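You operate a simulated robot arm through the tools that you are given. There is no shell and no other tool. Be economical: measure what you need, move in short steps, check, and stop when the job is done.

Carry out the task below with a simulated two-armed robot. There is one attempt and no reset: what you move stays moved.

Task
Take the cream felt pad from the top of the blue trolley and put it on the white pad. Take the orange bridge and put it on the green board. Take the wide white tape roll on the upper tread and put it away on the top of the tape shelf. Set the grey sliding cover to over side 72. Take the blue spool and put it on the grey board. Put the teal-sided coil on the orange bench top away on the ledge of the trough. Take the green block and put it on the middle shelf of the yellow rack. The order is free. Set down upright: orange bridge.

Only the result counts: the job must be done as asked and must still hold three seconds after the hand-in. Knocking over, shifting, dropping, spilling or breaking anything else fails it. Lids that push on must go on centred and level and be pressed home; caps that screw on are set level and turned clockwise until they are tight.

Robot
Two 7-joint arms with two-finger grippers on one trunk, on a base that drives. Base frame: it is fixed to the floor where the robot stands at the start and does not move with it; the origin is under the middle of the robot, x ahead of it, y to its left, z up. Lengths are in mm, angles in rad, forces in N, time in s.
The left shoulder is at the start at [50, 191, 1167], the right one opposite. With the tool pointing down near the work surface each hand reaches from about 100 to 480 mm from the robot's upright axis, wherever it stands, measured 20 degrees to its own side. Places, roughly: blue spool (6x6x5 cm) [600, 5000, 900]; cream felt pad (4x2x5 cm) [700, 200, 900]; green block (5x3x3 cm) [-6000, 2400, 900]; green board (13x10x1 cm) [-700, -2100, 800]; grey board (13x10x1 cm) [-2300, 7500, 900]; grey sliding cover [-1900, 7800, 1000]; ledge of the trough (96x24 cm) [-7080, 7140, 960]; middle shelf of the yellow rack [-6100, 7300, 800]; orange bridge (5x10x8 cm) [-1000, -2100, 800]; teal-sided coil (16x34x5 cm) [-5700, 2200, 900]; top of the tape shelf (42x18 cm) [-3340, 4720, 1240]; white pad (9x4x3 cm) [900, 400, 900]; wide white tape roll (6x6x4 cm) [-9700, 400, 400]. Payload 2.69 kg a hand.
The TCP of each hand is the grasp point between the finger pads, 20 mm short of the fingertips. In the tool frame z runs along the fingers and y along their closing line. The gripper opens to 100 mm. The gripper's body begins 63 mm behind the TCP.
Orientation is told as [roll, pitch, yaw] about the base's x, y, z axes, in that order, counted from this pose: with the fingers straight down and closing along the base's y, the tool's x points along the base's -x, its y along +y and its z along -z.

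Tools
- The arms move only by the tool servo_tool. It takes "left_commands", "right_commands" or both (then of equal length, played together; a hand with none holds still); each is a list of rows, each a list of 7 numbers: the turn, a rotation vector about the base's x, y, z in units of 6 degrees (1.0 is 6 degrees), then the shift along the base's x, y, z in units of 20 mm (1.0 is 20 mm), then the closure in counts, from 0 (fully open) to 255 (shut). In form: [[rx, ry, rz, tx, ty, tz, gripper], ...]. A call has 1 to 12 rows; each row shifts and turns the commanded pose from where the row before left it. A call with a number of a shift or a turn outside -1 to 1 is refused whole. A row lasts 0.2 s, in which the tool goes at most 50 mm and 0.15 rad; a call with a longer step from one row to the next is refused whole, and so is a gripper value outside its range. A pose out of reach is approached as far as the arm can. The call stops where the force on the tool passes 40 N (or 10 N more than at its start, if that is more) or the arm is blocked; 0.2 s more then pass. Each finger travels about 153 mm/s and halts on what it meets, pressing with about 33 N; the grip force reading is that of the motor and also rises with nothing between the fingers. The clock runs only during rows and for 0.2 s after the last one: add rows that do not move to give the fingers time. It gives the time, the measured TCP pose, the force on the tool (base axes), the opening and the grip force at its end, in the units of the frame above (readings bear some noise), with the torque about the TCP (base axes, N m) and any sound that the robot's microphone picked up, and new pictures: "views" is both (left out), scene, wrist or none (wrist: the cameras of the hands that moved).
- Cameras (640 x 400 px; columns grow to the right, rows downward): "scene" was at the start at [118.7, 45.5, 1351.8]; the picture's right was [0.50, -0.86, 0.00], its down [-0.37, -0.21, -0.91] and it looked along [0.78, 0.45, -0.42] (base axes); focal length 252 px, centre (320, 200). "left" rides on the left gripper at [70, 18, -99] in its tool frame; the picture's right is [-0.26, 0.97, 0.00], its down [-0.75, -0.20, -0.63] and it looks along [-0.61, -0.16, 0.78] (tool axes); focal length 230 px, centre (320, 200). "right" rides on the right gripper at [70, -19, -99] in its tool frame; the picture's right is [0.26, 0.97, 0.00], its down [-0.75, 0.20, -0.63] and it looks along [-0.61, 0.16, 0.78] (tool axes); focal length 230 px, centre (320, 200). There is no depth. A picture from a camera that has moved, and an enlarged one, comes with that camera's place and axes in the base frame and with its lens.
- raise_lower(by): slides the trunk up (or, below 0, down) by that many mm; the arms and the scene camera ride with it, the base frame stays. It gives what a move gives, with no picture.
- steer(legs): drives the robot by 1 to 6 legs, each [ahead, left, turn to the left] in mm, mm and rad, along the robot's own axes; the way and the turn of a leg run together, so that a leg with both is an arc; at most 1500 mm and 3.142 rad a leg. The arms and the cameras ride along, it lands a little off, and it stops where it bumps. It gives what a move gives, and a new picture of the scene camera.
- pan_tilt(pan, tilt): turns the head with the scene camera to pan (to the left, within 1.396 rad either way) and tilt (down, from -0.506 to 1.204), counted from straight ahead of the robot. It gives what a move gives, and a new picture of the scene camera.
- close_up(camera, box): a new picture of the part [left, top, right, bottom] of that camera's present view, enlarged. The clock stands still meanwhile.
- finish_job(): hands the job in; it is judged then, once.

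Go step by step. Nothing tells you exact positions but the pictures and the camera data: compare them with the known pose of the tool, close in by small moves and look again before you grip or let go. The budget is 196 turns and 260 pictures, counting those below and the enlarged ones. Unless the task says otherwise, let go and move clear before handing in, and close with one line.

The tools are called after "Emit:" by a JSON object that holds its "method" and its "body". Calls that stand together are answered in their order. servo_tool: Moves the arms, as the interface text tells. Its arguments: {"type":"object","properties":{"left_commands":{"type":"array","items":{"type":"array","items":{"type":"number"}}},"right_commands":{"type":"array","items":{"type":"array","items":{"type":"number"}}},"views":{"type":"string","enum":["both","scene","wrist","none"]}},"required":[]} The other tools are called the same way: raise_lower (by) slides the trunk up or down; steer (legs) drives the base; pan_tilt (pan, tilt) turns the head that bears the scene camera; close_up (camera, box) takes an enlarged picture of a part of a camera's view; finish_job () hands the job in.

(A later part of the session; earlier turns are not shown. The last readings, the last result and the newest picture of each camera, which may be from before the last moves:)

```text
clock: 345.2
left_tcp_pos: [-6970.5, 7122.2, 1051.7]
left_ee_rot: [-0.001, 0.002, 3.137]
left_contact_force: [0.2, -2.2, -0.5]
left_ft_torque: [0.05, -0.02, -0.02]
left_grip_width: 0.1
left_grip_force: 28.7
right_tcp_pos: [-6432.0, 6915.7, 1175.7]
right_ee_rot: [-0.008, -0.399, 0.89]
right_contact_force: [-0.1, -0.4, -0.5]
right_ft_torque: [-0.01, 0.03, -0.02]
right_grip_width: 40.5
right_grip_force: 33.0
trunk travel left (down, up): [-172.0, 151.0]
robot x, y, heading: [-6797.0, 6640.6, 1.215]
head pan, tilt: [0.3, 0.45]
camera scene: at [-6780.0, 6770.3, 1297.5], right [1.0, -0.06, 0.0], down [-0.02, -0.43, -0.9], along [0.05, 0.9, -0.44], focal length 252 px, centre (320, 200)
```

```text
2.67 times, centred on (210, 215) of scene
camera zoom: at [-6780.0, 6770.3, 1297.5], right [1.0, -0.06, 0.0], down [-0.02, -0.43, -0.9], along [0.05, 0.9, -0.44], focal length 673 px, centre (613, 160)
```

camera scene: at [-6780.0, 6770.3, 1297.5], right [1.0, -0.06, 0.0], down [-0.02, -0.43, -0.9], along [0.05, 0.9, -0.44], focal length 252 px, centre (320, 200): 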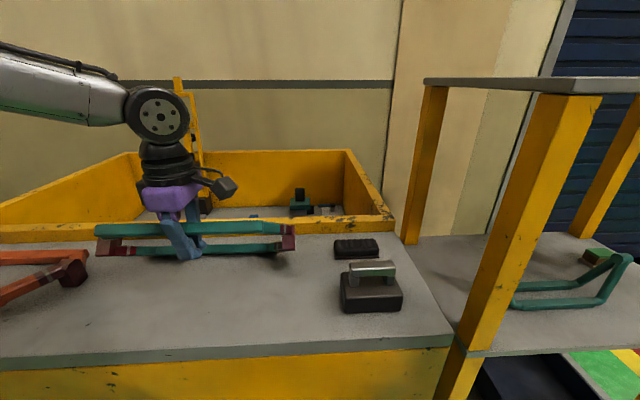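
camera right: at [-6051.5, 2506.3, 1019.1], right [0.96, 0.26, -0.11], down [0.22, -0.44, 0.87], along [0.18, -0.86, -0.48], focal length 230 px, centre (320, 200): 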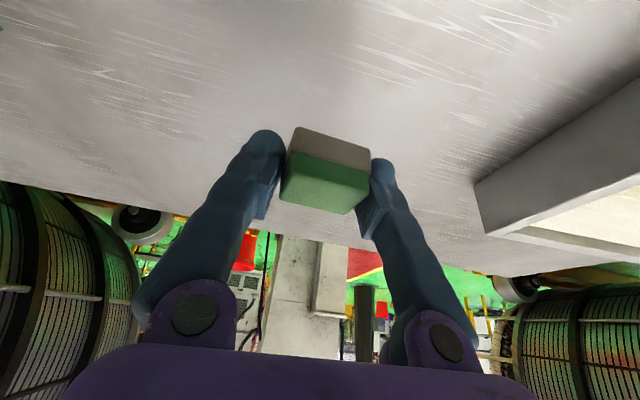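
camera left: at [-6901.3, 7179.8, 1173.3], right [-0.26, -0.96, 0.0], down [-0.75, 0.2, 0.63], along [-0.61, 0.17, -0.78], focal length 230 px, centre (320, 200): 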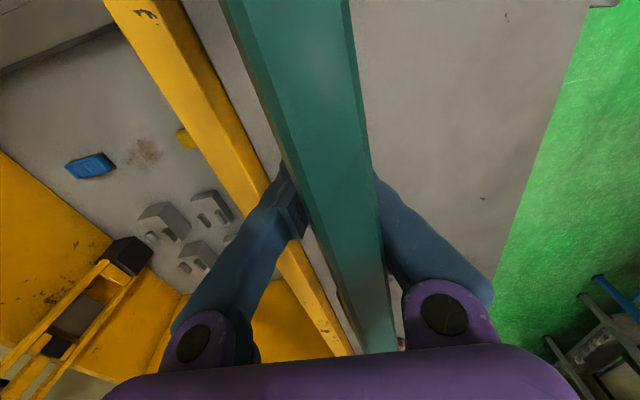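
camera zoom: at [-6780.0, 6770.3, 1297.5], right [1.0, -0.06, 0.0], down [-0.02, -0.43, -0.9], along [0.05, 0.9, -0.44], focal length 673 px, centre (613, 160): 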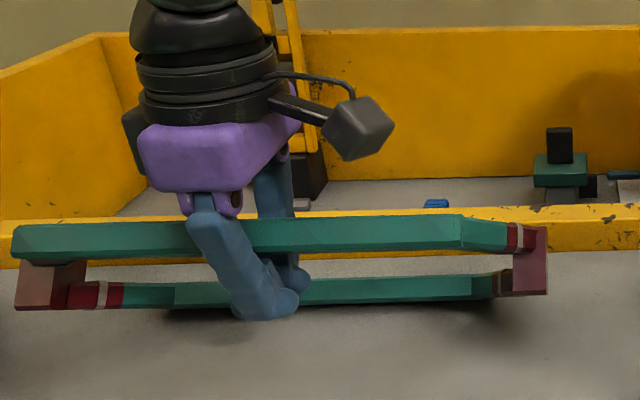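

Working well: the coil is reclining toward me. I continue the arc.

Emit:
{"method": "servo_tool", "body": {"left_commands": [[0, 0, 0, 0, -0.83, -0.6, 255], [0, 0, 0, 0, -0.73, -0.71, 255], [0, 0, 0, 0, -0.63, -0.81, 255], [0, 0, 0, 0, -0.45, -0.7, 255], [0, 0, 0, 0, -0.2, -0.4, 255], [0, 0, 0, 0, 0, 0, 255]], "views": "scene"}}

Emit:
{"method": "close_up", "body": {"camera": "scene", "box": [60, 180, 300, 330]}}

```text
clock: 346.6
left_tcp_pos: [-6971.0, 7063.8, 985.6]
left_ee_rot: [0.0, 0.002, 3.136]
left_contact_force: [-0.4, 0.5, -2.7]
left_ft_torque: [-0.02, 0.05, -0.03]
left_grip_width: 0.0
left_grip_force: 30.1
right_tcp_pos: [-6431.6, 6915.8, 1175.5]
right_ee_rot: [-0.008, -0.398, 0.89]
right_contact_force: [0.4, -0.3, -1.0]
right_ft_torque: [-0.01, -0.01, 0.01]
right_grip_width: 40.8
right_grip_force: 32.9
trunk travel left (down, up): [-172.0, 151.0]
robot x, y, heading: [-6798.3, 6641.5, 1.214]
head pan, tilt: [0.3, 0.45]
camera scene: at [-6780.1, 6770.6, 1297.4], right [1.0, -0.06, 0.0], down [-0.02, -0.43, -0.9], along [0.05, 0.9, -0.44], focal length 252 px, centre (320, 200)
```

scene: 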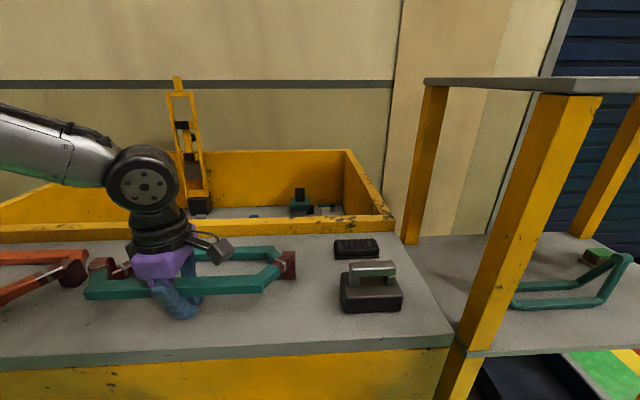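

```text
2.67 times, centred on (180, 255) of scene
camera zoom: at [-6780.1, 6770.6, 1297.4], right [1.0, -0.06, 0.0], down [-0.02, -0.43, -0.9], along [0.05, 0.9, -0.44], focal length 673 px, centre (693, 53)
```

zoom: 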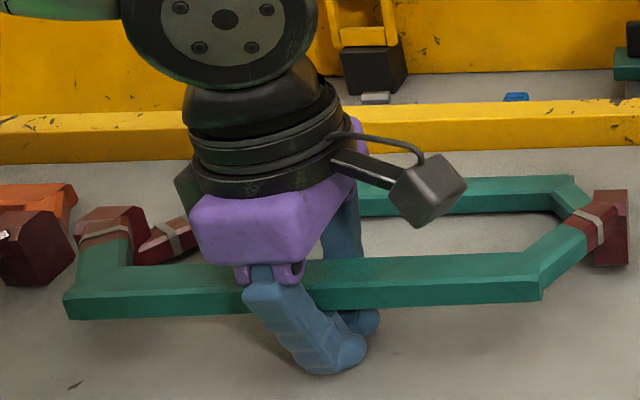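

Nearly flat. I lower a few mm more and open slowly so the bar settles between the fingers.

Emit:
{"method": "servo_tool", "body": {"left_commands": [[0, 0, 0, 0, 0, -0.3, 255], [0, 0, 0, 0, 0, 0, 240], [0, 0, 0, 0, 0, 0, 225], [0, 0, 0, 0, 0, 0, 210], [0, 0, 0, 0, 0, 0, 195], [0, 0, 0, 0, 0, 0, 180], [0, 0, 0, 0, 0, 0, 160], [0, 0, 0, 0, 0, 0, 130], [0, 0, 0, 0, 0, 0, 90], [0, 0, 0, 0, 0, 0, 60], [0, 0, 0, 0, 0, 0, 60]], "views": "both"}}

```text
clock: 347.2
left_tcp_pos: [-6971.1, 7063.4, 985.9]
left_ee_rot: [-0.014, 0.001, 3.137]
left_contact_force: [-4.1, -8.6, 23.1]
left_ft_torque: [-0.2, 0.1, -0.04]
left_grip_width: 0.1
left_grip_force: 0.0
right_tcp_pos: [-6430.8, 6913.0, 1176.4]
right_ee_rot: [-0.004, -0.4, 0.89]
right_contact_force: [-0.1, 0.4, -1.1]
right_ft_torque: [0.0, 0.02, 0.03]
right_grip_width: 40.7
right_grip_force: 32.8
trunk travel left (down, up): [-172.0, 151.0]
robot x, y, heading: [-6797.1, 6637.4, 1.211]
head pan, tilt: [0.3, 0.45]
stopped in row 2 (left hand): the force on the tool passed its limit at 44 N (the readings are from after the stop); the commanded pose is now the measured one
camera scene: at [-6780.3, 6767.4, 1298.0], right [1.0, -0.05, 0.0], down [-0.02, -0.43, -0.9], along [0.05, 0.9, -0.43], focal length 252 px, centre (320, 200)
camera left: at [-6900.2, 7044.1, 1085.4], right [-0.26, -0.96, -0.01], down [-0.75, 0.2, 0.63], along [-0.61, 0.18, -0.78], focal length 230 px, centre (320, 200)
```

scene: 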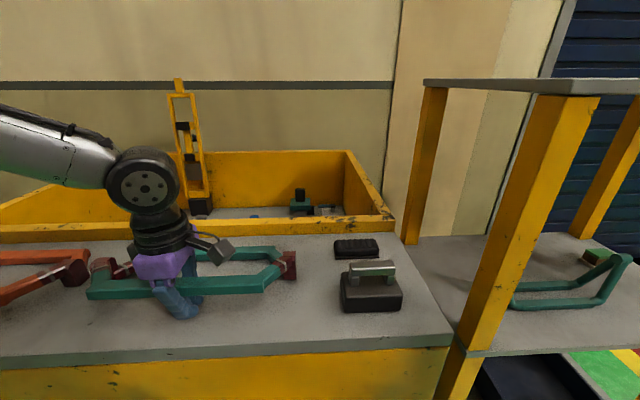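
left: 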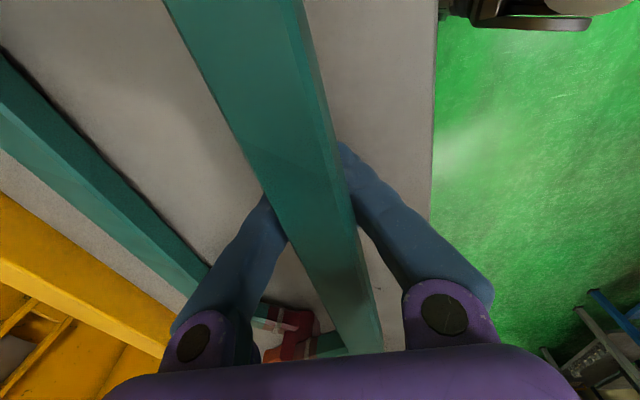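

The tips touched the ledge (z≈965). I raise 3 mm and open gradually.

Emit:
{"method": "servo_tool", "body": {"left_commands": [[0, 0, 0, 0, 0, 0.2, 245], [0, 0, 0, 0, 0, 0, 230], [0, 0, 0, 0, 0, 0, 215], [0, 0, 0, 0, 0, 0, 200], [0, 0, 0, 0, 0, 0, 185], [0, 0, 0, 0, 0, 0, 170], [0, 0, 0, 0, 0, 0, 150], [0, 0, 0, 0, 0, 0, 120], [0, 0, 0, 0, 0, 0, 80], [0, 0, 0, 0, 0, 0, 50], [0, 0, 0, 0, 0, 0, 50]], "views": "both"}}

```text
clock: 348.9
left_tcp_pos: [-6969.4, 7072.6, 991.1]
left_ee_rot: [-0.027, 0.007, 3.137]
left_contact_force: [-0.7, 10.2, 11.6]
left_ft_torque: [-0.12, 0.06, -0.05]
left_grip_width: 45.3
left_grip_force: 0.0
right_tcp_pos: [-6430.7, 6916.0, 1174.7]
right_ee_rot: [-0.007, -0.397, 0.89]
right_contact_force: [0.4, 0.7, -0.2]
right_ft_torque: [0.02, 0.01, -0.01]
right_grip_width: 40.5
right_grip_force: 33.3
trunk travel left (down, up): [-172.0, 151.0]
robot x, y, heading: [-6796.8, 6643.6, 1.218]
head pan, tilt: [0.3, 0.45]
stopped in row 8 (left hand): the force on the tool passed its limit at 41 N (the readings are from after the stop); the commanded pose is now the measured one
camera scene: at [-6780.1, 6771.0, 1297.1], right [1.0, -0.06, 0.0], down [-0.02, -0.43, -0.9], along [0.05, 0.9, -0.44], focal length 252 px, centre (320, 200)
camera left: at [-6899.3, 7051.1, 1089.9], right [-0.26, -0.96, -0.03], down [-0.75, 0.19, 0.63], along [-0.6, 0.19, -0.78], focal length 230 px, centre (320, 200)
```

scene: 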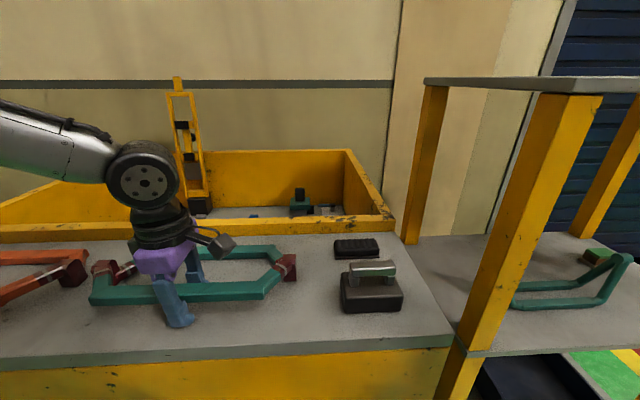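
left: 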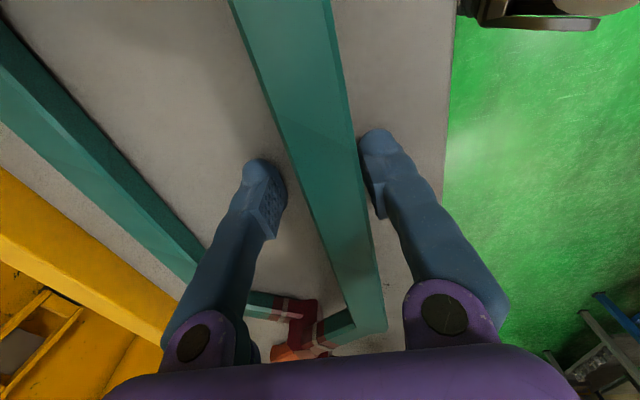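

Emit:
{"method": "servo_tool", "body": {"left_commands": [[0, 0, 0, 0, -0.2, 0.4, 140], [0, 0, 0, 0, -0.2, 0.4, 120], [0, 0, 0, 0, 0, 0.3, 80], [0, 0, 0, 0, 0, 0.3, 40], [0, 0, 0, 0, 0, 1, 0], [0, 0, 0, 0, 0, 1, 0], [0, 0, 0, 0, 0, 1, 0], [0, 0, 0, 0, 0, 1, 0], [0, 0, 0, 0, 0, 1, 0], [0, 0, 0, 0, 0, 1, 0]], "views": "both"}}

```text
clock: 351.1
left_tcp_pos: [-6970.7, 7061.1, 1139.3]
left_ee_rot: [-0.02, 0.006, 3.136]
left_contact_force: [0.7, 0.3, 0.2]
left_ft_torque: [0.0, 0.05, -0.01]
left_grip_width: 100.1
left_grip_force: 0.0
right_tcp_pos: [-6431.4, 6915.9, 1175.9]
right_ee_rot: [-0.007, -0.397, 0.89]
right_contact_force: [0.0, -0.3, -1.5]
right_ft_torque: [0.03, 0.02, 0.01]
right_grip_width: 40.9
right_grip_force: 32.9
trunk travel left (down, up): [-172.0, 151.0]
robot x, y, heading: [-6799.1, 6644.5, 1.21]
head pan, tilt: [0.3, 0.45]
camera scene: at [-6780.1, 6770.3, 1297.5], right [1.0, -0.06, 0.0], down [-0.02, -0.43, -0.9], along [0.05, 0.9, -0.44], focal length 252 px, centre (320, 200)
camera left: at [-6900.0, 7041.9, 1237.8], right [-0.26, -0.96, -0.02], down [-0.75, 0.19, 0.63], along [-0.6, 0.18, -0.78], focal length 230 px, centre (320, 200)
```

scene: 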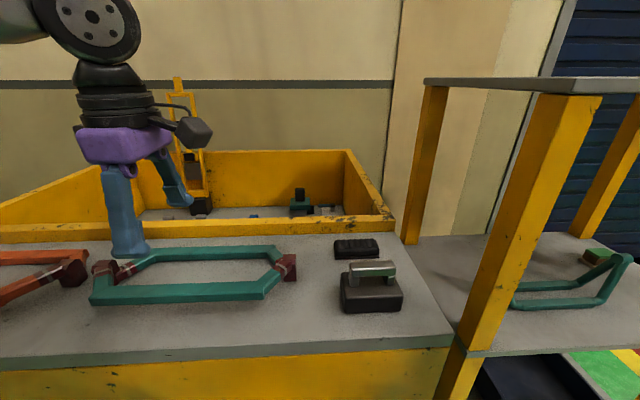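
left: 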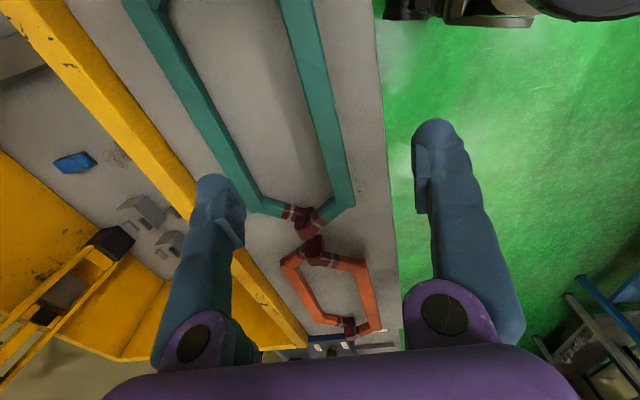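

The coil lies flat on the ledge. Next, the green block: I back off and move in front of the rack with the right shoulder leading.

Emit:
{"method": "steer", "body": {"legs": [[-300, 0, 0], [0, 0, 0.7], [-108, -871, 0]]}}

Emit:
{"method": "pan_tilt", "body": {"pan": -0.35, "tilt": 0.5}}

```text
clock: 362.7
left_tcp_pos: [-6462.3, 6770.5, 1138.4]
left_ee_rot: [-0.022, 0.005, -2.424]
left_contact_force: [-0.9, -0.5, -0.5]
left_ft_torque: [-0.01, 0.0, 0.0]
left_grip_width: 100.0
left_grip_force: 0.1
right_tcp_pos: [-5960.1, 7016.1, 1174.6]
right_ee_rot: [-0.008, -0.399, 1.613]
right_contact_force: [0.0, -0.3, -0.9]
right_ft_torque: [-0.01, -0.04, 0.0]
right_grip_width: 41.0
right_grip_force: 33.0
trunk travel left (down, up): [-172.0, 151.0]
robot x, y, heading: [-6056.2, 6567.4, 1.939]
head pan, tilt: [0.3, 0.45]
camera scene: at [-6126.2, 6677.2, 1297.5], right [0.79, 0.62, 0.0], down [0.27, -0.34, -0.9], along [-0.56, 0.71, -0.44], focal length 252 px, centre (320, 200)
```

scene: 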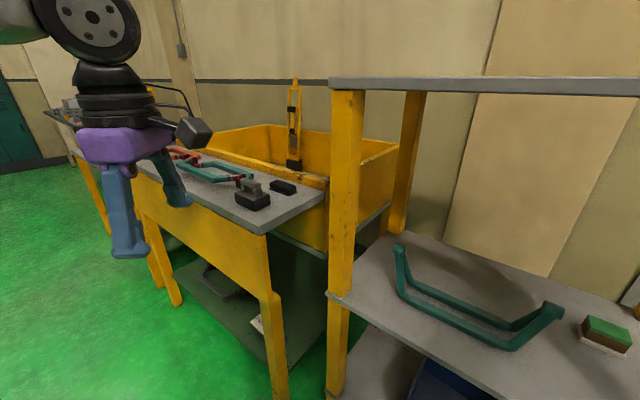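

```text
clock: 363.7
left_tcp_pos: [-6461.3, 6770.0, 1138.5]
left_ee_rot: [-0.022, 0.004, -2.425]
left_contact_force: [0.1, -0.1, 0.3]
left_ft_torque: [-0.01, 0.03, 0.01]
left_grip_width: 100.0
left_grip_force: 0.0
right_tcp_pos: [-5959.7, 7015.9, 1175.5]
right_ee_rot: [-0.006, -0.4, 1.613]
right_contact_force: [0.1, 0.0, -0.2]
right_ft_torque: [-0.01, -0.02, -0.01]
right_grip_width: 40.8
right_grip_force: 33.3
trunk travel left (down, up): [-172.0, 151.0]
robot x, y, heading: [-6053.1, 6564.7, 1.936]
head pan, tilt: [-0.351, 0.499]
camera scene: at [-6071.0, 6695.9, 1293.0], right [1.0, 0.02, 0.0], down [0.01, -0.48, -0.88], along [-0.01, 0.88, -0.48], focal length 252 px, centre (320, 200)
```

scene: 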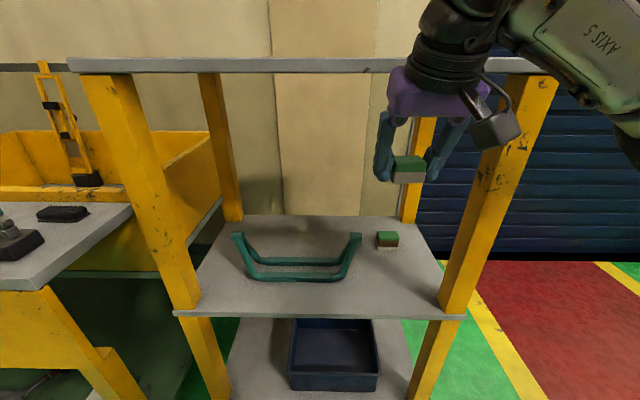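

The middle shelf is at z≈755 with its front at y≈7100; the free spot is right-front, around (−5890, 7200). I lower the trunk, retract the hand a little and drive in.

Emit:
{"method": "raise_lower", "body": {"by": -150}}

Emit:
{"method": "servo_tool", "body": {"right_commands": [[0, 0, 0, 0, -1, -0.5, 255], [0, 0, 0, 0, -1, -0.5, 255], [0, 0, 0, 0, -1, -0.5, 255], [0, 0, 0, 0, -1, -0.5, 255], [0, 0, 0, 0.5, -1, -0.5, 255], [0, 0, 0, 0.5, -1, -0.5, 255], [0, 0, 0, 0.5, -1, -1, 255], [0, 0, 0, 0.5, 0, -1, 255]], "views": "none"}}

Emit:
{"method": "steer", "body": {"legs": [[155, -60, 0]]}}

```text
clock: 365.4
left_tcp_pos: [-6462.6, 6771.1, 987.9]
left_ee_rot: [-0.019, 0.004, -2.427]
left_contact_force: [0.3, -0.5, 0.9]
left_ft_torque: [-0.03, 0.0, -0.02]
left_grip_width: 99.8
left_grip_force: 0.0
right_tcp_pos: [-5958.8, 7016.4, 1025.0]
right_ee_rot: [-0.008, -0.4, 1.612]
right_contact_force: [-0.6, -0.6, -1.1]
right_ft_torque: [-0.01, -0.01, -0.01]
right_grip_width: 40.7
right_grip_force: 33.0
trunk travel left (down, up): [-22.0, 301.0]
robot x, y, heading: [-6056.5, 6568.8, 1.941]
head pan, tilt: [-0.351, 0.499]
```

```text
clock: 367.2
left_tcp_pos: [-6462.5, 6771.2, 988.3]
left_ee_rot: [-0.02, 0.005, -2.425]
left_contact_force: [0.3, -0.9, -0.1]
left_ft_torque: [0.01, -0.01, 0.01]
left_grip_width: 99.9
left_grip_force: 0.0
right_tcp_pos: [-5938.4, 6897.7, 959.7]
right_ee_rot: [-0.01, -0.395, 1.614]
right_contact_force: [0.0, -0.1, -0.2]
right_ft_torque: [-0.02, 0.0, 0.01]
right_grip_width: 40.7
right_grip_force: 32.2
right hand out of reach, approached as far as the arm can: row 7, 8
trunk travel left (down, up): [-22.0, 301.0]
robot x, y, heading: [-6053.2, 6571.2, 1.943]
head pan, tilt: [-0.351, 0.499]
```

```text
clock: 368.8
left_tcp_pos: [-6452.2, 6920.1, 993.3]
left_ee_rot: [-0.036, 0.016, -2.462]
left_contact_force: [0.7, -0.4, 0.3]
left_ft_torque: [0.0, 0.03, -0.05]
left_grip_width: 99.8
left_grip_force: 0.2
right_tcp_pos: [-5919.0, 7027.8, 967.6]
right_ee_rot: [0.001, -0.449, 1.566]
right_contact_force: [0.2, 0.1, 0.1]
right_ft_torque: [0.03, -0.02, 0.02]
right_grip_width: 40.7
right_grip_force: 33.1
trunk travel left (down, up): [-22.0, 301.0]
robot x, y, heading: [-6057.0, 6715.3, 1.905]
head pan, tilt: [-0.351, 0.499]
stopped in leg 1: the robot was blocked; the commanded pose is now the measured one
camera scene: at [-6064.2, 6827.0, 1146.7], right [1.0, -0.02, 0.0], down [-0.01, -0.46, -0.89], along [0.02, 0.89, -0.46], focal length 252 px, centre (320, 200)
```

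scene: 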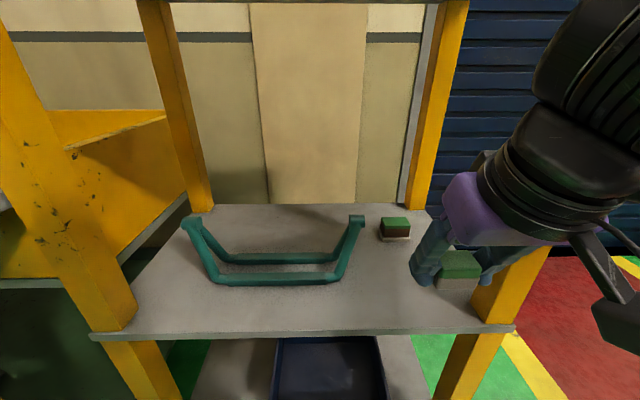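

The base touched the rack and tilted slightly; I back off 25 mm and check.

Emit:
{"method": "steer", "body": {"legs": [[-25, 0, 0]]}}

```text
clock: 369.6
left_tcp_pos: [-6445.7, 6909.6, 988.6]
left_ee_rot: [-0.02, 0.007, -2.453]
left_contact_force: [0.0, 0.1, -0.6]
left_ft_torque: [0.0, 0.02, 0.0]
left_grip_width: 100.0
left_grip_force: 0.1
right_tcp_pos: [-5914.3, 7022.2, 957.7]
right_ee_rot: [-0.004, -0.417, 1.576]
right_contact_force: [0.5, -1.3, -0.9]
right_ft_torque: [-0.04, 0.0, 0.01]
right_grip_width: 40.3
right_grip_force: 33.1
trunk travel left (down, up): [-22.0, 301.0]
robot x, y, heading: [-6046.5, 6694.9, 1.905]
head pan, tilt: [-0.351, 0.499]
camera scene: at [-6057.0, 6823.7, 1142.9], right [1.0, -0.01, 0.0], down [-0.01, -0.48, -0.88], along [0.01, 0.88, -0.48], focal length 252 px, centre (320, 200)
```

scene: 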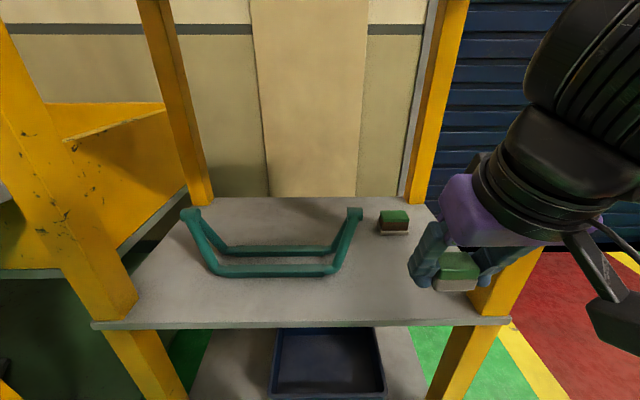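

All fine. I lower the block and reach into the shelf.

Emit:
{"method": "servo_tool", "body": {"right_commands": [[0, 0, 0, 0.2, 0, -1, 255], [0, 0, 0, 0.2, 0, -1, 255], [0, 0, 0, 0.2, 0.5, -1, 255], [0, 0, 0, 0.2, 0.9, -1, 255], [0, 0, 0, 0.2, 1, -1, 255], [0, 0, 0, 0.2, 1, -1, 255], [0, 0, 0, 0.2, 1, 0, 255], [0, 0, 0, 0, 1, 0, 255], [0, 0, 0, 0, 1, 0, 255], [0, 0, 0, 0, 1, 0, 255], [0, 0, 0, 0, 1, 0, 255], [0, 0, 0, 0, 1, 0, 255]], "views": "both"}}

```text
clock: 372.4
left_tcp_pos: [-6447.1, 6872.6, 992.7]
left_ee_rot: [-0.036, 0.025, -2.465]
left_contact_force: [-0.5, -0.9, 0.2]
left_ft_torque: [0.04, -0.04, 0.02]
left_grip_width: 100.2
left_grip_force: 0.1
right_tcp_pos: [-5909.8, 7169.6, 917.2]
right_ee_rot: [-0.013, -0.484, 1.623]
right_contact_force: [-0.6, -0.1, -0.4]
right_ft_torque: [-0.02, 0.02, 0.01]
right_grip_width: 40.7
right_grip_force: 33.2
right hand out of reach, approached as far as the arm can: row 1, 2, 3, 4
trunk travel left (down, up): [-22.0, 301.0]
robot x, y, heading: [-6042.0, 6668.7, 1.894]
head pan, tilt: [-0.351, 0.499]
stopped in row 12 (right hand): the arm was blocked; the commanded pose is now the measured one
camera scene: at [-6060.7, 6777.2, 1146.7], right [1.0, -0.02, 0.0], down [-0.01, -0.46, -0.89], along [0.02, 0.89, -0.46], focal length 252 px, centre (320, 200)
camera right: at [-5886.0, 7061.4, 971.7], right [-0.95, -0.27, -0.13], down [-0.23, 0.36, 0.9], along [-0.2, 0.89, -0.41], focal length 230 px, centre (320, 200)
```

scene: 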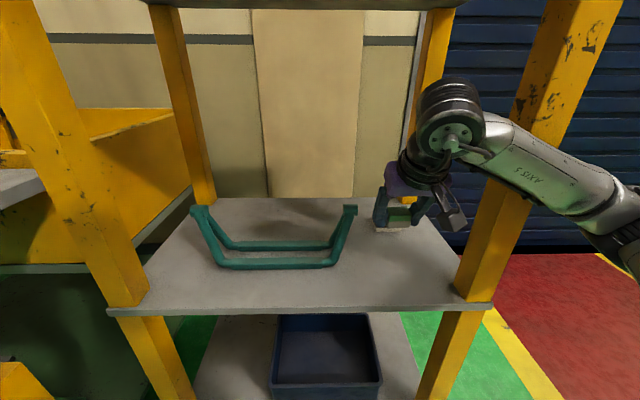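
right: 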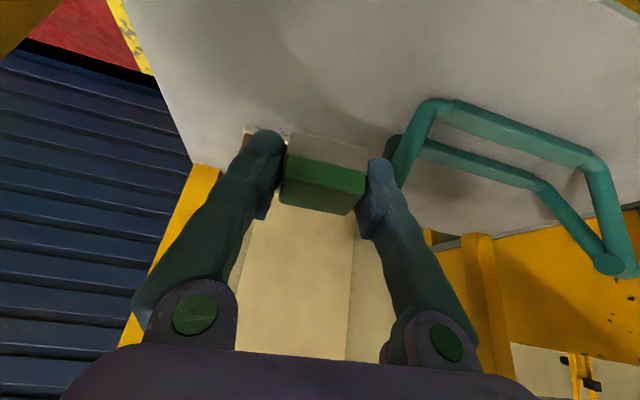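

The forearm pressed against the rack's front post, so I retract at once. I'll use the free front strip of the shelf, left of here, instead.

Emit:
{"method": "servo_tool", "body": {"right_commands": [[0, 0, 0, 0, -1, 0, 255], [0, 0, 0, 0, -1, 0, 255], [0, 0, 0, 0, -1, 0, 255], [0, 0, 0, -0.2, -1, 0, 255], [0, 0, 0, -0.2, -1, 0, 255], [0, 0, 0, -0.2, -1, 0, 255], [0, 0, 0, -0.5, -1, 0, 255], [0, 0, 0, -0.5, -0.5, 0, 255], [0, 0, 0, -0.5, 0, 0, 255]], "views": "scene"}}

```text
clock: 374.4
left_tcp_pos: [-6429.8, 6882.9, 996.8]
left_ee_rot: [-0.04, -0.001, -2.467]
left_contact_force: [-0.1, 0.4, 0.1]
left_ft_torque: [0.0, 0.01, 0.04]
left_grip_width: 99.8
left_grip_force: 0.2
right_tcp_pos: [-5933.6, 7042.8, 904.9]
right_ee_rot: [0.01, -0.449, 1.576]
right_contact_force: [0.0, 0.7, -1.6]
right_ft_torque: [0.04, 0.0, -0.02]
right_grip_width: 40.4
right_grip_force: 32.8
right hand out of reach, approached as far as the arm can: row 6, 7
trunk travel left (down, up): [-22.0, 301.0]
robot x, y, heading: [-6040.6, 6674.0, 1.899]
head pan, tilt: [-0.351, 0.499]
camera scene: at [-6039.1, 6790.3, 1143.7], right [1.0, -0.03, -0.02], down [-0.03, -0.47, -0.88], along [0.02, 0.88, -0.47], focal length 252 px, centre (320, 200)
```

scene: 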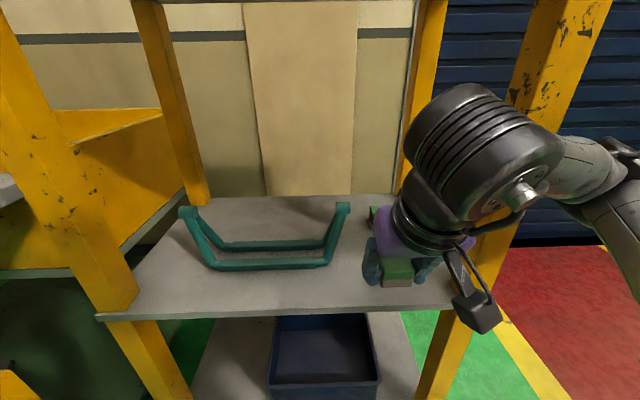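

I drive the base back and left to free the arm from the post.

Emit:
{"method": "steer", "body": {"legs": [[-120, 0, 0], [0, 110, 0.04]]}}

```text
clock: 376.9
left_tcp_pos: [-6517.4, 6724.1, 989.3]
left_ee_rot: [-0.019, 0.004, -2.42]
left_contact_force: [0.3, -0.7, 0.3]
left_ft_torque: [0.0, -0.04, 0.03]
left_grip_width: 100.0
left_grip_force: 0.0
right_tcp_pos: [-6035.3, 6902.0, 904.2]
right_ee_rot: [-0.009, -0.439, 1.649]
right_contact_force: [-0.3, 0.0, -0.3]
right_ft_torque: [0.0, -0.01, -0.01]
right_grip_width: 40.7
right_grip_force: 33.2
trunk travel left (down, up): [-22.0, 301.0]
robot x, y, heading: [-6109.8, 6523.6, 1.941]
head pan, tilt: [-0.351, 0.499]
camera scene: at [-6126.9, 6650.5, 1143.0], right [1.0, 0.02, 0.0], down [0.01, -0.48, -0.88], along [-0.02, 0.88, -0.48], focal length 252 px, centre (320, 200)
```

scene: 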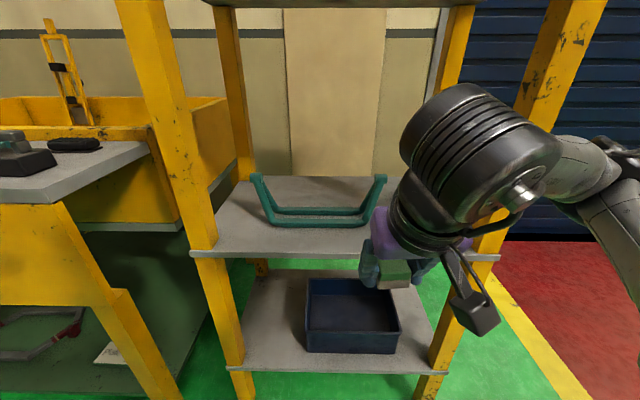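

Free and level again. I bring the hand left and low before entering the shelf front.

Emit:
{"method": "servo_tool", "body": {"right_commands": [[-0.2, 0, -0.2, -0.7, 0.5, -0.3, 255], [-0.2, 0, -0.2, -0.7, 0.5, -0.3, 255], [0, 0, -0.2, -0.7, 0.5, -0.6, 255], [0, 0, -0.2, -0.7, 0.5, -0.6, 255], [0, 0, 0, -0.7, 0.5, -0.6, 255], [0, 0, 0, -0.7, 0.3, -0.6, 255], [0, 0, 0, 0, 0, 0, 255]], "views": "none"}}

Emit:
{"method": "steer", "body": {"legs": [[0, 0, 0], [130, -48, 0]]}}

Emit:
{"method": "servo_tool", "body": {"right_commands": [[0, 0, 0, 0, 0, 0, 255]], "views": "wrist"}}

```text
clock: 378.5
left_tcp_pos: [-6517.0, 6726.1, 988.5]
left_ee_rot: [-0.02, 0.005, -2.42]
left_contact_force: [-1.1, 0.2, -0.4]
left_ft_torque: [0.0, 0.0, -0.01]
left_grip_width: 100.0
left_grip_force: 0.2
right_tcp_pos: [-6118.7, 6958.0, 845.1]
right_ee_rot: [-0.007, -0.399, 1.564]
right_contact_force: [0.1, -0.6, -0.4]
right_ft_torque: [0.01, -0.02, -0.01]
right_grip_width: 40.8
right_grip_force: 32.7
trunk travel left (down, up): [-22.0, 301.0]
robot x, y, heading: [-6109.8, 6523.3, 1.94]
head pan, tilt: [-0.351, 0.499]
```

```text
clock: 380.1
left_tcp_pos: [-6522.0, 6861.6, 988.2]
left_ee_rot: [-0.02, 0.006, -2.42]
left_contact_force: [0.4, -0.1, -0.3]
left_ft_torque: [0.0, 0.0, -0.02]
left_grip_width: 100.0
left_grip_force: 0.1
right_tcp_pos: [-6121.6, 7097.1, 844.4]
right_ee_rot: [-0.009, -0.398, 1.569]
right_contact_force: [0.4, 0.4, 0.2]
right_ft_torque: [0.0, 0.0, -0.01]
right_grip_width: 40.6
right_grip_force: 32.8
trunk travel left (down, up): [-22.0, 301.0]
robot x, y, heading: [-6112.0, 6662.8, 1.946]
head pan, tilt: [-0.351, 0.499]
camera scene: at [-6130.5, 6789.2, 1143.0], right [1.0, 0.02, 0.0], down [0.01, -0.48, -0.88], along [-0.02, 0.88, -0.48], focal length 252 px, centre (320, 200)
```

scene: 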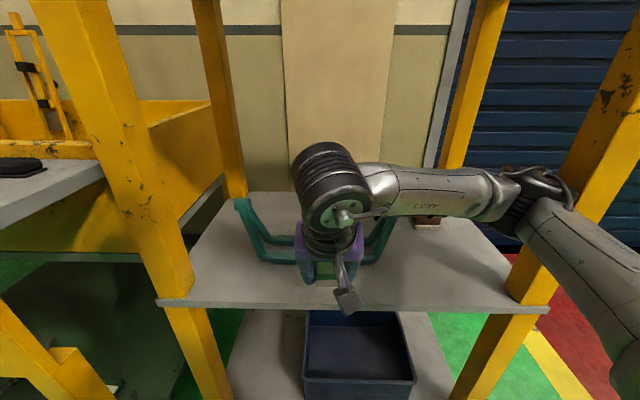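

```text
clock: 380.5
left_tcp_pos: [-6521.8, 6861.0, 987.8]
left_ee_rot: [-0.022, 0.004, -2.417]
left_contact_force: [-0.3, 1.1, -1.1]
left_ft_torque: [-0.01, 0.04, 0.01]
left_grip_width: 99.8
left_grip_force: 0.1
right_tcp_pos: [-6122.6, 7095.7, 845.0]
right_ee_rot: [-0.009, -0.398, 1.569]
right_contact_force: [0.6, -0.6, -0.2]
right_ft_torque: [-0.04, 0.03, -0.02]
right_grip_width: 40.8
right_grip_force: 32.7
trunk travel left (down, up): [-22.0, 301.0]
robot x, y, heading: [-6111.6, 6664.0, 1.943]
head pan, tilt: [-0.351, 0.499]
camera right: at [-6104.6, 6992.5, 908.9], right [-0.97, -0.23, -0.11], down [-0.21, 0.45, 0.87], along [-0.15, 0.86, -0.48], focal length 230 px, centre (320, 200)
```

right: 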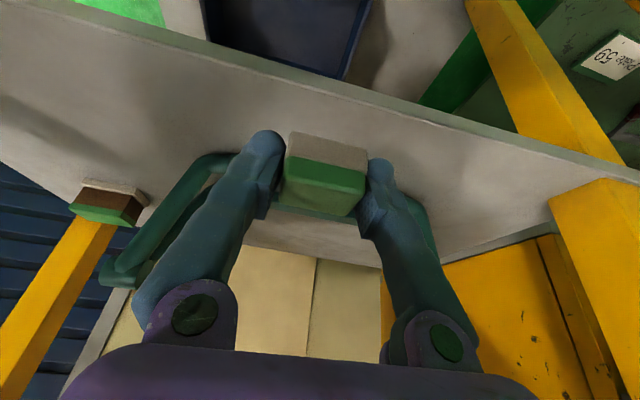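

Emit:
{"method": "servo_tool", "body": {"right_commands": [[0, 0, 0, -0.57, 0.44, -0.37, 255], [0, 0, 0, -0.57, 0.44, -0.37, 255], [0, 0, 0, -0.57, 0.44, -0.37, 255], [0, 0, 0, -0.57, 0.44, -0.37, 255], [0, 0, 0, -0.57, 0.44, -0.37, 255], [0, 0, 0, -0.57, 0.44, -0.37, 255], [0, 0, 0, 0, 0, 0, 255]], "views": "both"}}

```text
clock: 382.1
left_tcp_pos: [-6520.5, 6860.9, 988.8]
left_ee_rot: [-0.021, 0.007, -2.418]
left_contact_force: [0.9, -0.1, -0.2]
left_ft_torque: [0.03, 0.0, -0.01]
left_grip_width: 100.1
left_grip_force: 0.1
right_tcp_pos: [-6190.7, 7148.6, 800.5]
right_ee_rot: [-0.008, -0.398, 1.567]
right_contact_force: [-0.2, -0.2, -0.5]
right_ft_torque: [0.0, 0.01, -0.01]
right_grip_width: 40.6
right_grip_force: 33.3
trunk travel left (down, up): [-22.0, 301.0]
robot x, y, heading: [-6114.1, 6659.4, 1.942]
head pan, tilt: [-0.351, 0.499]
camera scene: at [-6129.1, 6788.7, 1143.0], right [1.0, 0.02, 0.0], down [0.01, -0.48, -0.88], along [-0.02, 0.88, -0.48], focal length 252 px, centre (320, 200)
camera right: at [-6172.4, 7045.1, 864.2], right [-0.97, -0.23, -0.11], down [-0.2, 0.45, 0.87], along [-0.15, 0.86, -0.48], focal length 230 px, centre (320, 200)
```

scene: 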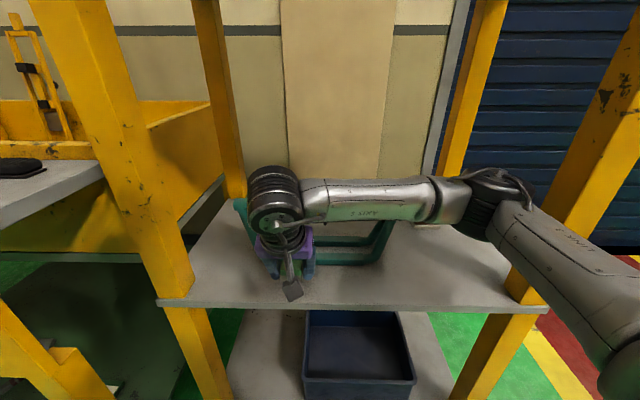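
right: 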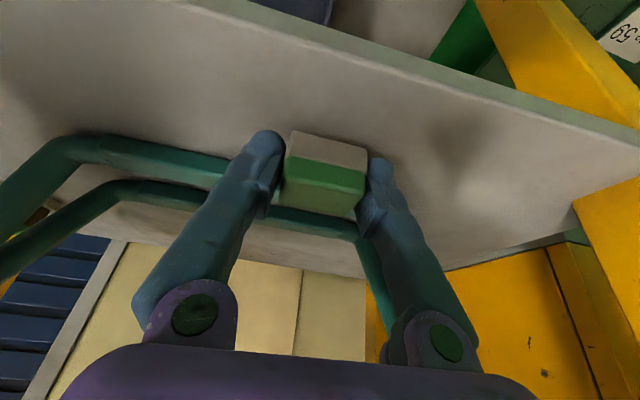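

Emit:
{"method": "servo_tool", "body": {"right_commands": [[0, 0, 0, 0, 0, -0.3, 255], [0, 0, 0, 0, 0, -0.3, 255], [0, 0, 0, 0, 0, 0, 255]], "views": "none"}}

Emit:
{"method": "servo_tool", "body": {"right_commands": [[0, 0, 0, 0, 0, -0.2, 255], [0, 0, 0, 0, 0, 0, 255]], "views": "none"}}

Emit:
{"method": "servo_tool", "body": {"right_commands": [[0, 0, 0, 0, 0, -0.2, 255], [0, 0, 0, 0, 0, 0, 255]], "views": "none"}}

```text
clock: 382.9
left_tcp_pos: [-6519.8, 6861.4, 987.8]
left_ee_rot: [-0.02, 0.005, -2.419]
left_contact_force: [0.2, 0.7, 0.0]
left_ft_torque: [0.0, -0.02, -0.03]
left_grip_width: 99.8
left_grip_force: 0.0
right_tcp_pos: [-6190.0, 7149.0, 788.4]
right_ee_rot: [-0.008, -0.398, 1.568]
right_contact_force: [0.4, -0.5, -1.1]
right_ft_torque: [0.05, 0.0, 0.02]
right_grip_width: 40.5
right_grip_force: 32.8
trunk travel left (down, up): [-22.0, 301.0]
robot x, y, heading: [-6112.4, 6661.4, 1.95]
head pan, tilt: [-0.351, 0.499]
```

```text
clock: 383.5
left_tcp_pos: [-6519.6, 6860.6, 988.6]
left_ee_rot: [-0.021, 0.005, -2.419]
left_contact_force: [0.4, 0.0, 0.0]
left_ft_torque: [-0.01, 0.0, 0.0]
left_grip_width: 99.9
left_grip_force: 0.1
right_tcp_pos: [-6189.7, 7148.9, 785.3]
right_ee_rot: [-0.006, -0.399, 1.568]
right_contact_force: [-0.3, -0.3, 0.0]
right_ft_torque: [0.01, 0.0, -0.01]
right_grip_width: 40.8
right_grip_force: 32.5
trunk travel left (down, up): [-22.0, 301.0]
robot x, y, heading: [-6113.2, 6662.2, 1.95]
head pan, tilt: [-0.351, 0.499]
```

```text
clock: 384.1
left_tcp_pos: [-6519.4, 6860.8, 989.8]
left_ee_rot: [-0.023, 0.005, -2.418]
left_contact_force: [0.0, 0.8, 0.2]
left_ft_torque: [0.0, 0.0, -0.03]
left_grip_width: 99.9
left_grip_force: 0.0
right_tcp_pos: [-6190.9, 7147.8, 782.5]
right_ee_rot: [-0.005, -0.401, 1.566]
right_contact_force: [1.6, 0.0, 9.9]
right_ft_torque: [-0.01, 0.17, -0.02]
right_grip_width: 40.6
right_grip_force: 33.2
trunk travel left (down, up): [-22.0, 301.0]
robot x, y, heading: [-6109.5, 6663.3, 1.942]
head pan, tilt: [-0.351, 0.499]
```

Contact. I open while easing up, then retract straight back.

Emit:
{"method": "servo_tool", "body": {"right_commands": [[0, 0, 0, 0, 0, 0.05, 150], [0, 0, 0, 0, 0, 0.15, 130], [0, 0, 0, 0, 0, 0.15, 100], [0, 0, 0, 0, 0, 0.1, 60], [0, 0, 0, 0, 0, 0.1, 20], [0, 0, 0, 0, 0, 0, 20], [0, 0, 0, 0, -0.5, 0.5, 20], [0, 0, 0, 0, -0.8, 0.8, 20], [0, 0, 0, 0, -1, 0.8, 20], [0, 0, 0, 0, -1, 0.8, 20], [0, 0, 0, 0, -1, 0.8, 20], [0, 0, 0, 0.3, -1, 0.8, 20]], "views": "both"}}

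```text
clock: 386.7
left_tcp_pos: [-6520.6, 6862.2, 987.7]
left_ee_rot: [-0.021, 0.005, -2.419]
left_contact_force: [1.0, -0.1, -0.1]
left_ft_torque: [0.0, -0.01, 0.04]
left_grip_width: 100.0
left_grip_force: 0.1
right_tcp_pos: [-6184.5, 7041.7, 881.4]
right_ee_rot: [-0.005, -0.399, 1.567]
right_contact_force: [0.6, -0.1, 0.7]
right_ft_torque: [-0.01, 0.02, 0.02]
right_grip_width: 92.5
right_grip_force: 0.0
trunk travel left (down, up): [-22.0, 301.0]
robot x, y, heading: [-6113.0, 6661.8, 1.942]
head pan, tilt: [-0.351, 0.499]
camera scene: at [-6129.1, 6788.5, 1143.0], right [1.0, 0.02, 0.0], down [0.01, -0.48, -0.88], along [-0.02, 0.88, -0.48], focal length 252 px, centre (320, 200)
camera right: at [-6167.0, 6938.3, 946.2], right [-0.97, -0.23, -0.11], down [-0.2, 0.45, 0.87], along [-0.15, 0.86, -0.48], focal length 230 px, centre (320, 200)
```

scene: 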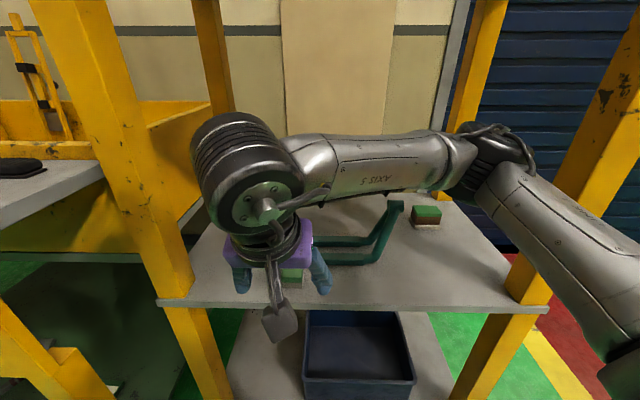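
right: 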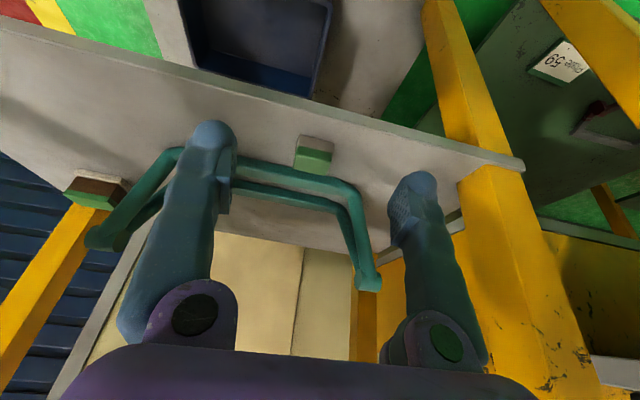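

The block is on the middle shelf. I back away, raise the trunk and go east to look for the grey board, sliding cover and a way to the spool.

Emit:
{"method": "servo_tool", "body": {"right_commands": [[0, 0, 0, 0.8, -1, 1, 0], [0, 0, 0, 0.8, -1, 1, 0], [0, 0, 0, 0.8, -1, 1, 0], [0, 0, 0, 0.8, -1, 1, 0], [0.9, 0, 0, 0.8, -1, 1, 0], [0.9, 0, 0, 0.8, -1, 0, 0], [0.9, 0, 0, 0.8, 0, 0, 0], [0.9, 0, 0, 0.8, 0, 0, 0]], "views": "none"}}

Emit:
{"method": "steer", "body": {"legs": [[-400, 0, 0], [0, 0, -1.94], [1500, 0, 0], [700, 0, 0]]}}

Emit:
{"method": "raise_lower", "body": {"by": 200}}

Emit:
{"method": "pan_tilt", "body": {"pan": 0.1, "tilt": 0.25}}

```text
clock: 388.0
left_tcp_pos: [-6521.1, 6862.5, 988.9]
left_ee_rot: [-0.019, 0.005, -2.419]
left_contact_force: [0.4, 0.4, 0.1]
left_ft_torque: [0.02, 0.0, -0.01]
left_grip_width: 100.1
left_grip_force: 0.1
right_tcp_pos: [-6104.2, 6947.2, 981.7]
right_ee_rot: [-0.001, -0.513, 1.548]
right_contact_force: [-4.1, 18.4, -1.8]
right_ft_torque: [-0.83, -0.21, 0.08]
right_grip_width: 100.1
right_grip_force: 0.1
trunk travel left (down, up): [-22.0, 301.0]
robot x, y, heading: [-6112.5, 6659.2, 1.943]
head pan, tilt: [-0.351, 0.499]
stopped in row 6 (right hand): the force on the tool passed its limit at 122 N (the readings are from after the stop); the commanded pose is now the measured one
```

```text
clock: 389.4
left_tcp_pos: [-6471.8, 6741.3, 989.0]
left_ee_rot: [-0.02, 0.006, -2.419]
left_contact_force: [0.0, 0.2, 0.0]
left_ft_torque: [-0.05, -0.01, -0.02]
left_grip_width: 100.2
left_grip_force: 0.1
right_tcp_pos: [-6056.6, 6827.6, 982.8]
right_ee_rot: [-0.002, -0.514, 1.548]
right_contact_force: [-1.4, 0.7, 0.6]
right_ft_torque: [-0.12, -0.03, -0.07]
right_grip_width: 100.1
right_grip_force: 0.1
trunk travel left (down, up): [-22.0, 301.0]
robot x, y, heading: [-6066.6, 6539.2, 1.944]
head pan, tilt: [-0.351, 0.499]
stopped in leg 1: the force on the tool passed its limit at 40 N (the readings are from after the stop); the commanded pose is now the measured one
camera scene: at [-6081.9, 6669.4, 1143.1], right [1.0, 0.02, 0.0], down [0.01, -0.48, -0.88], along [-0.02, 0.88, -0.48], focal length 252 px, centre (320, 200)
```

scene: 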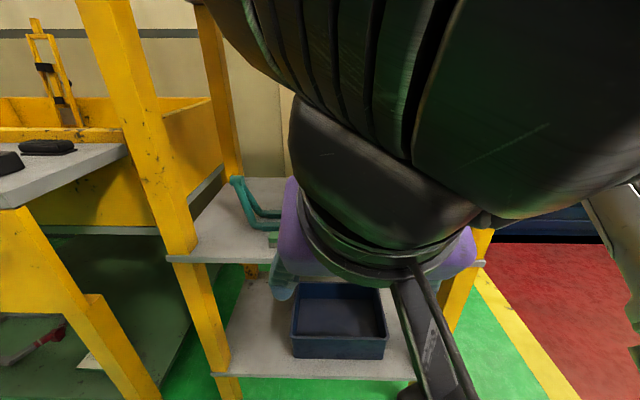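

```text
clock: 391.6
left_tcp_pos: [-6472.3, 6741.9, 1189.0]
left_ee_rot: [-0.02, 0.006, -2.42]
left_contact_force: [0.6, 0.6, 0.2]
left_ft_torque: [0.0, -0.01, 0.02]
left_grip_width: 100.0
left_grip_force: 0.1
right_tcp_pos: [-6056.3, 6829.1, 1182.6]
right_ee_rot: [-0.001, -0.513, 1.546]
right_contact_force: [-1.7, 4.3, -1.9]
right_ft_torque: [0.01, 0.0, 0.04]
right_grip_width: 100.1
right_grip_force: 0.1
trunk travel left (down, up): [-222.0, 101.0]
robot x, y, heading: [-6064.4, 6541.7, 1.942]
head pan, tilt: [-0.351, 0.499]
```

```text
clock: 392.4
left_tcp_pos: [-6472.7, 6742.6, 1189.1]
left_ee_rot: [-0.022, 0.007, -2.419]
left_contact_force: [0.3, -0.1, 0.3]
left_ft_torque: [-0.02, 0.01, -0.01]
left_grip_width: 99.9
left_grip_force: 0.1
right_tcp_pos: [-6055.9, 6828.8, 1182.2]
right_ee_rot: [0.001, -0.514, 1.547]
right_contact_force: [-0.6, 5.0, -1.7]
right_ft_torque: [0.04, 0.0, 0.02]
right_grip_width: 99.8
right_grip_force: 0.2
trunk travel left (down, up): [-222.0, 101.0]
robot x, y, heading: [-6065.5, 6543.2, 1.943]
head pan, tilt: [0.099, 0.25]
camera scene: at [-6122.0, 6661.8, 1366.1], right [0.89, 0.45, 0.0], down [0.11, -0.22, -0.97], along [-0.44, 0.86, -0.25], focal length 252 px, centre (320, 200)
```

scene: 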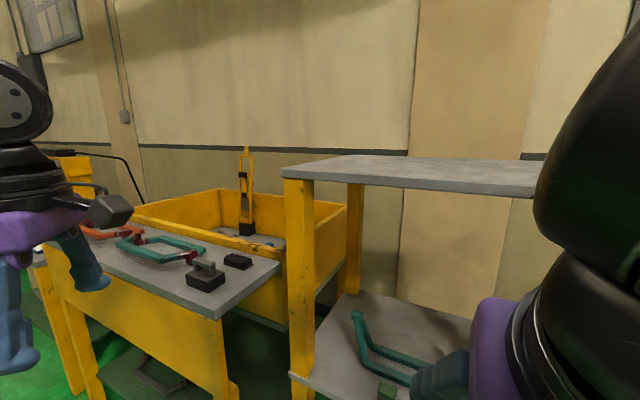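

The retracting hand met the robot's own body, so I ease it forward and out, and un-tilt it.

Emit:
{"method": "servo_tool", "body": {"right_commands": [[0, 0, 0, 0.5, 0.8, 0, 0], [0, 0, 0, 0.8, 0.8, 0, 0], [-0.9, 0, 0, 0.8, 0.8, 0, 0], [-0.9, 0, 0, 0.8, 0.5, 0, 0], [-0.9, 0, 0, 0.8, 0.5, 0, 0], [-0.9, 0, 0, 0.8, 0.3, 0, 0], [-0.9, 0, 0, 0.8, 0, 0, 0]], "views": "none"}}

Emit:
{"method": "steer", "body": {"legs": [[-300, 0, 0], [0, 0, -1.94], [1500, 0, 0], [500, 0, 0]]}}

```text
clock: 394.1
left_tcp_pos: [-6471.8, 6742.2, 1189.6]
left_ee_rot: [-0.021, 0.006, -2.419]
left_contact_force: [0.3, 0.4, 0.5]
left_ft_torque: [0.0, 0.01, 0.0]
left_grip_width: 100.3
left_grip_force: 0.0
right_tcp_pos: [-5948.3, 6903.4, 1184.8]
right_ee_rot: [-0.011, -0.041, 1.549]
right_contact_force: [0.5, -0.8, -0.2]
right_ft_torque: [0.01, 0.01, 0.0]
right_grip_width: 100.0
right_grip_force: 0.1
trunk travel left (down, up): [-222.0, 101.0]
robot x, y, heading: [-6061.2, 6545.2, 1.944]
head pan, tilt: [0.099, 0.25]
```

```text
clock: 410.3
left_tcp_pos: [-3619.8, 6580.7, 1188.2]
left_ee_rot: [-0.022, 0.005, 1.925]
left_contact_force: [-0.2, 0.4, 0.4]
left_ft_torque: [-0.01, 0.0, 0.0]
left_grip_width: 99.8
left_grip_force: 0.1
right_tcp_pos: [-3658.5, 6036.1, 1185.0]
right_ee_rot: [-0.013, -0.042, -0.389]
right_contact_force: [0.5, -0.1, 0.4]
right_ft_torque: [-0.01, -0.01, 0.0]
right_grip_width: 100.1
right_grip_force: 0.0
trunk travel left (down, up): [-222.0, 101.0]
robot x, y, heading: [-3955.3, 6275.4, 0.002]
head pan, tilt: [0.099, 0.25]
camera scene: at [-3822.3, 6281.3, 1366.1], right [0.1, -0.99, 0.0], down [-0.25, -0.03, -0.97], along [0.96, 0.1, -0.25], focal length 252 px, centre (320, 200)
```

scene: 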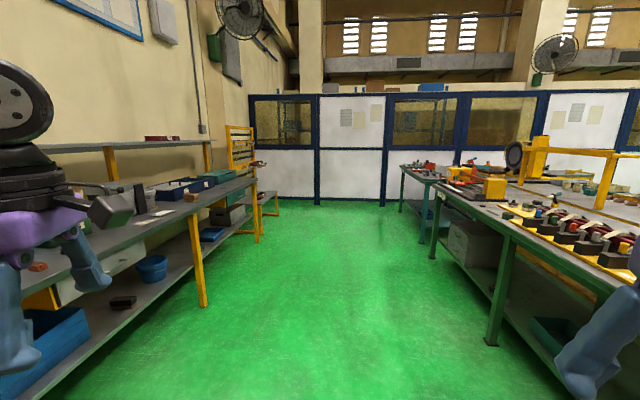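

A clear corridor runs east; the spool table should be at its far right end. I drive there.

Emit:
{"method": "steer", "body": {"legs": [[1500, 0, 0], [1500, 0, 0], [1450, -100, 0]]}}

Emit:
{"method": "pan_tilt", "body": {"pan": -1.2, "tilt": 0.4}}

```text
clock: 431.6
left_tcp_pos: [838.9, 6419.1, 1189.3]
left_ee_rot: [-0.02, 0.005, 1.909]
left_contact_force: [-0.2, 0.1, 0.5]
left_ft_torque: [0.04, -0.02, 0.01]
left_grip_width: 99.9
left_grip_force: 0.0
right_tcp_pos: [793.2, 5874.5, 1184.6]
right_ee_rot: [-0.01, -0.042, -0.402]
right_contact_force: [-0.4, 0.4, 0.2]
right_ft_torque: [-0.02, 0.0, 0.02]
right_grip_width: 100.0
right_grip_force: 0.1
trunk travel left (down, up): [-222.0, 101.0]
robot x, y, heading: [504.2, 6112.7, -0.016]
head pan, tilt: [0.099, 0.25]
camera scene: at [633.0, 6122.0, 1366.1], right [0.09, -1.0, 0.0], down [-0.25, -0.02, -0.97], along [0.97, 0.09, -0.25], focal length 252 px, centre (320, 200)
```

scene: 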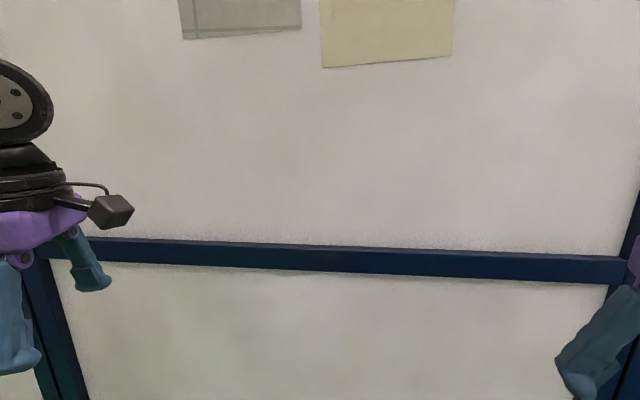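

```text
clock: 433.1
left_tcp_pos: [839.8, 6419.8, 1188.6]
left_ee_rot: [-0.021, 0.005, 1.91]
left_contact_force: [-0.2, -0.9, -0.2]
left_ft_torque: [0.06, 0.0, -0.01]
left_grip_width: 100.1
left_grip_force: 0.2
right_tcp_pos: [792.8, 5874.9, 1184.1]
right_ee_rot: [-0.011, -0.044, -0.404]
right_contact_force: [-0.1, 0.0, 0.1]
right_ft_torque: [0.01, 0.02, -0.01]
right_grip_width: 100.0
right_grip_force: 0.1
trunk travel left (down, up): [-222.0, 101.0]
robot x, y, heading: [504.1, 6113.2, -0.012]
head pan, tilt: [-1.201, 0.4]
camera scene: at [572.5, 6027.0, 1352.2], right [-0.94, -0.35, 0.0], down [-0.14, 0.36, -0.92], along [0.32, -0.86, -0.39], focal length 252 px, centre (320, 200)
```

scene: 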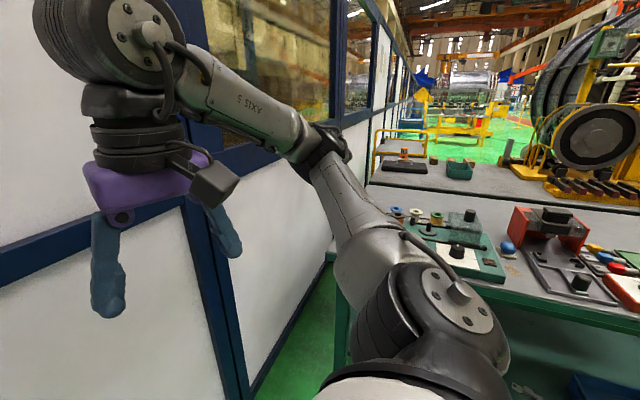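

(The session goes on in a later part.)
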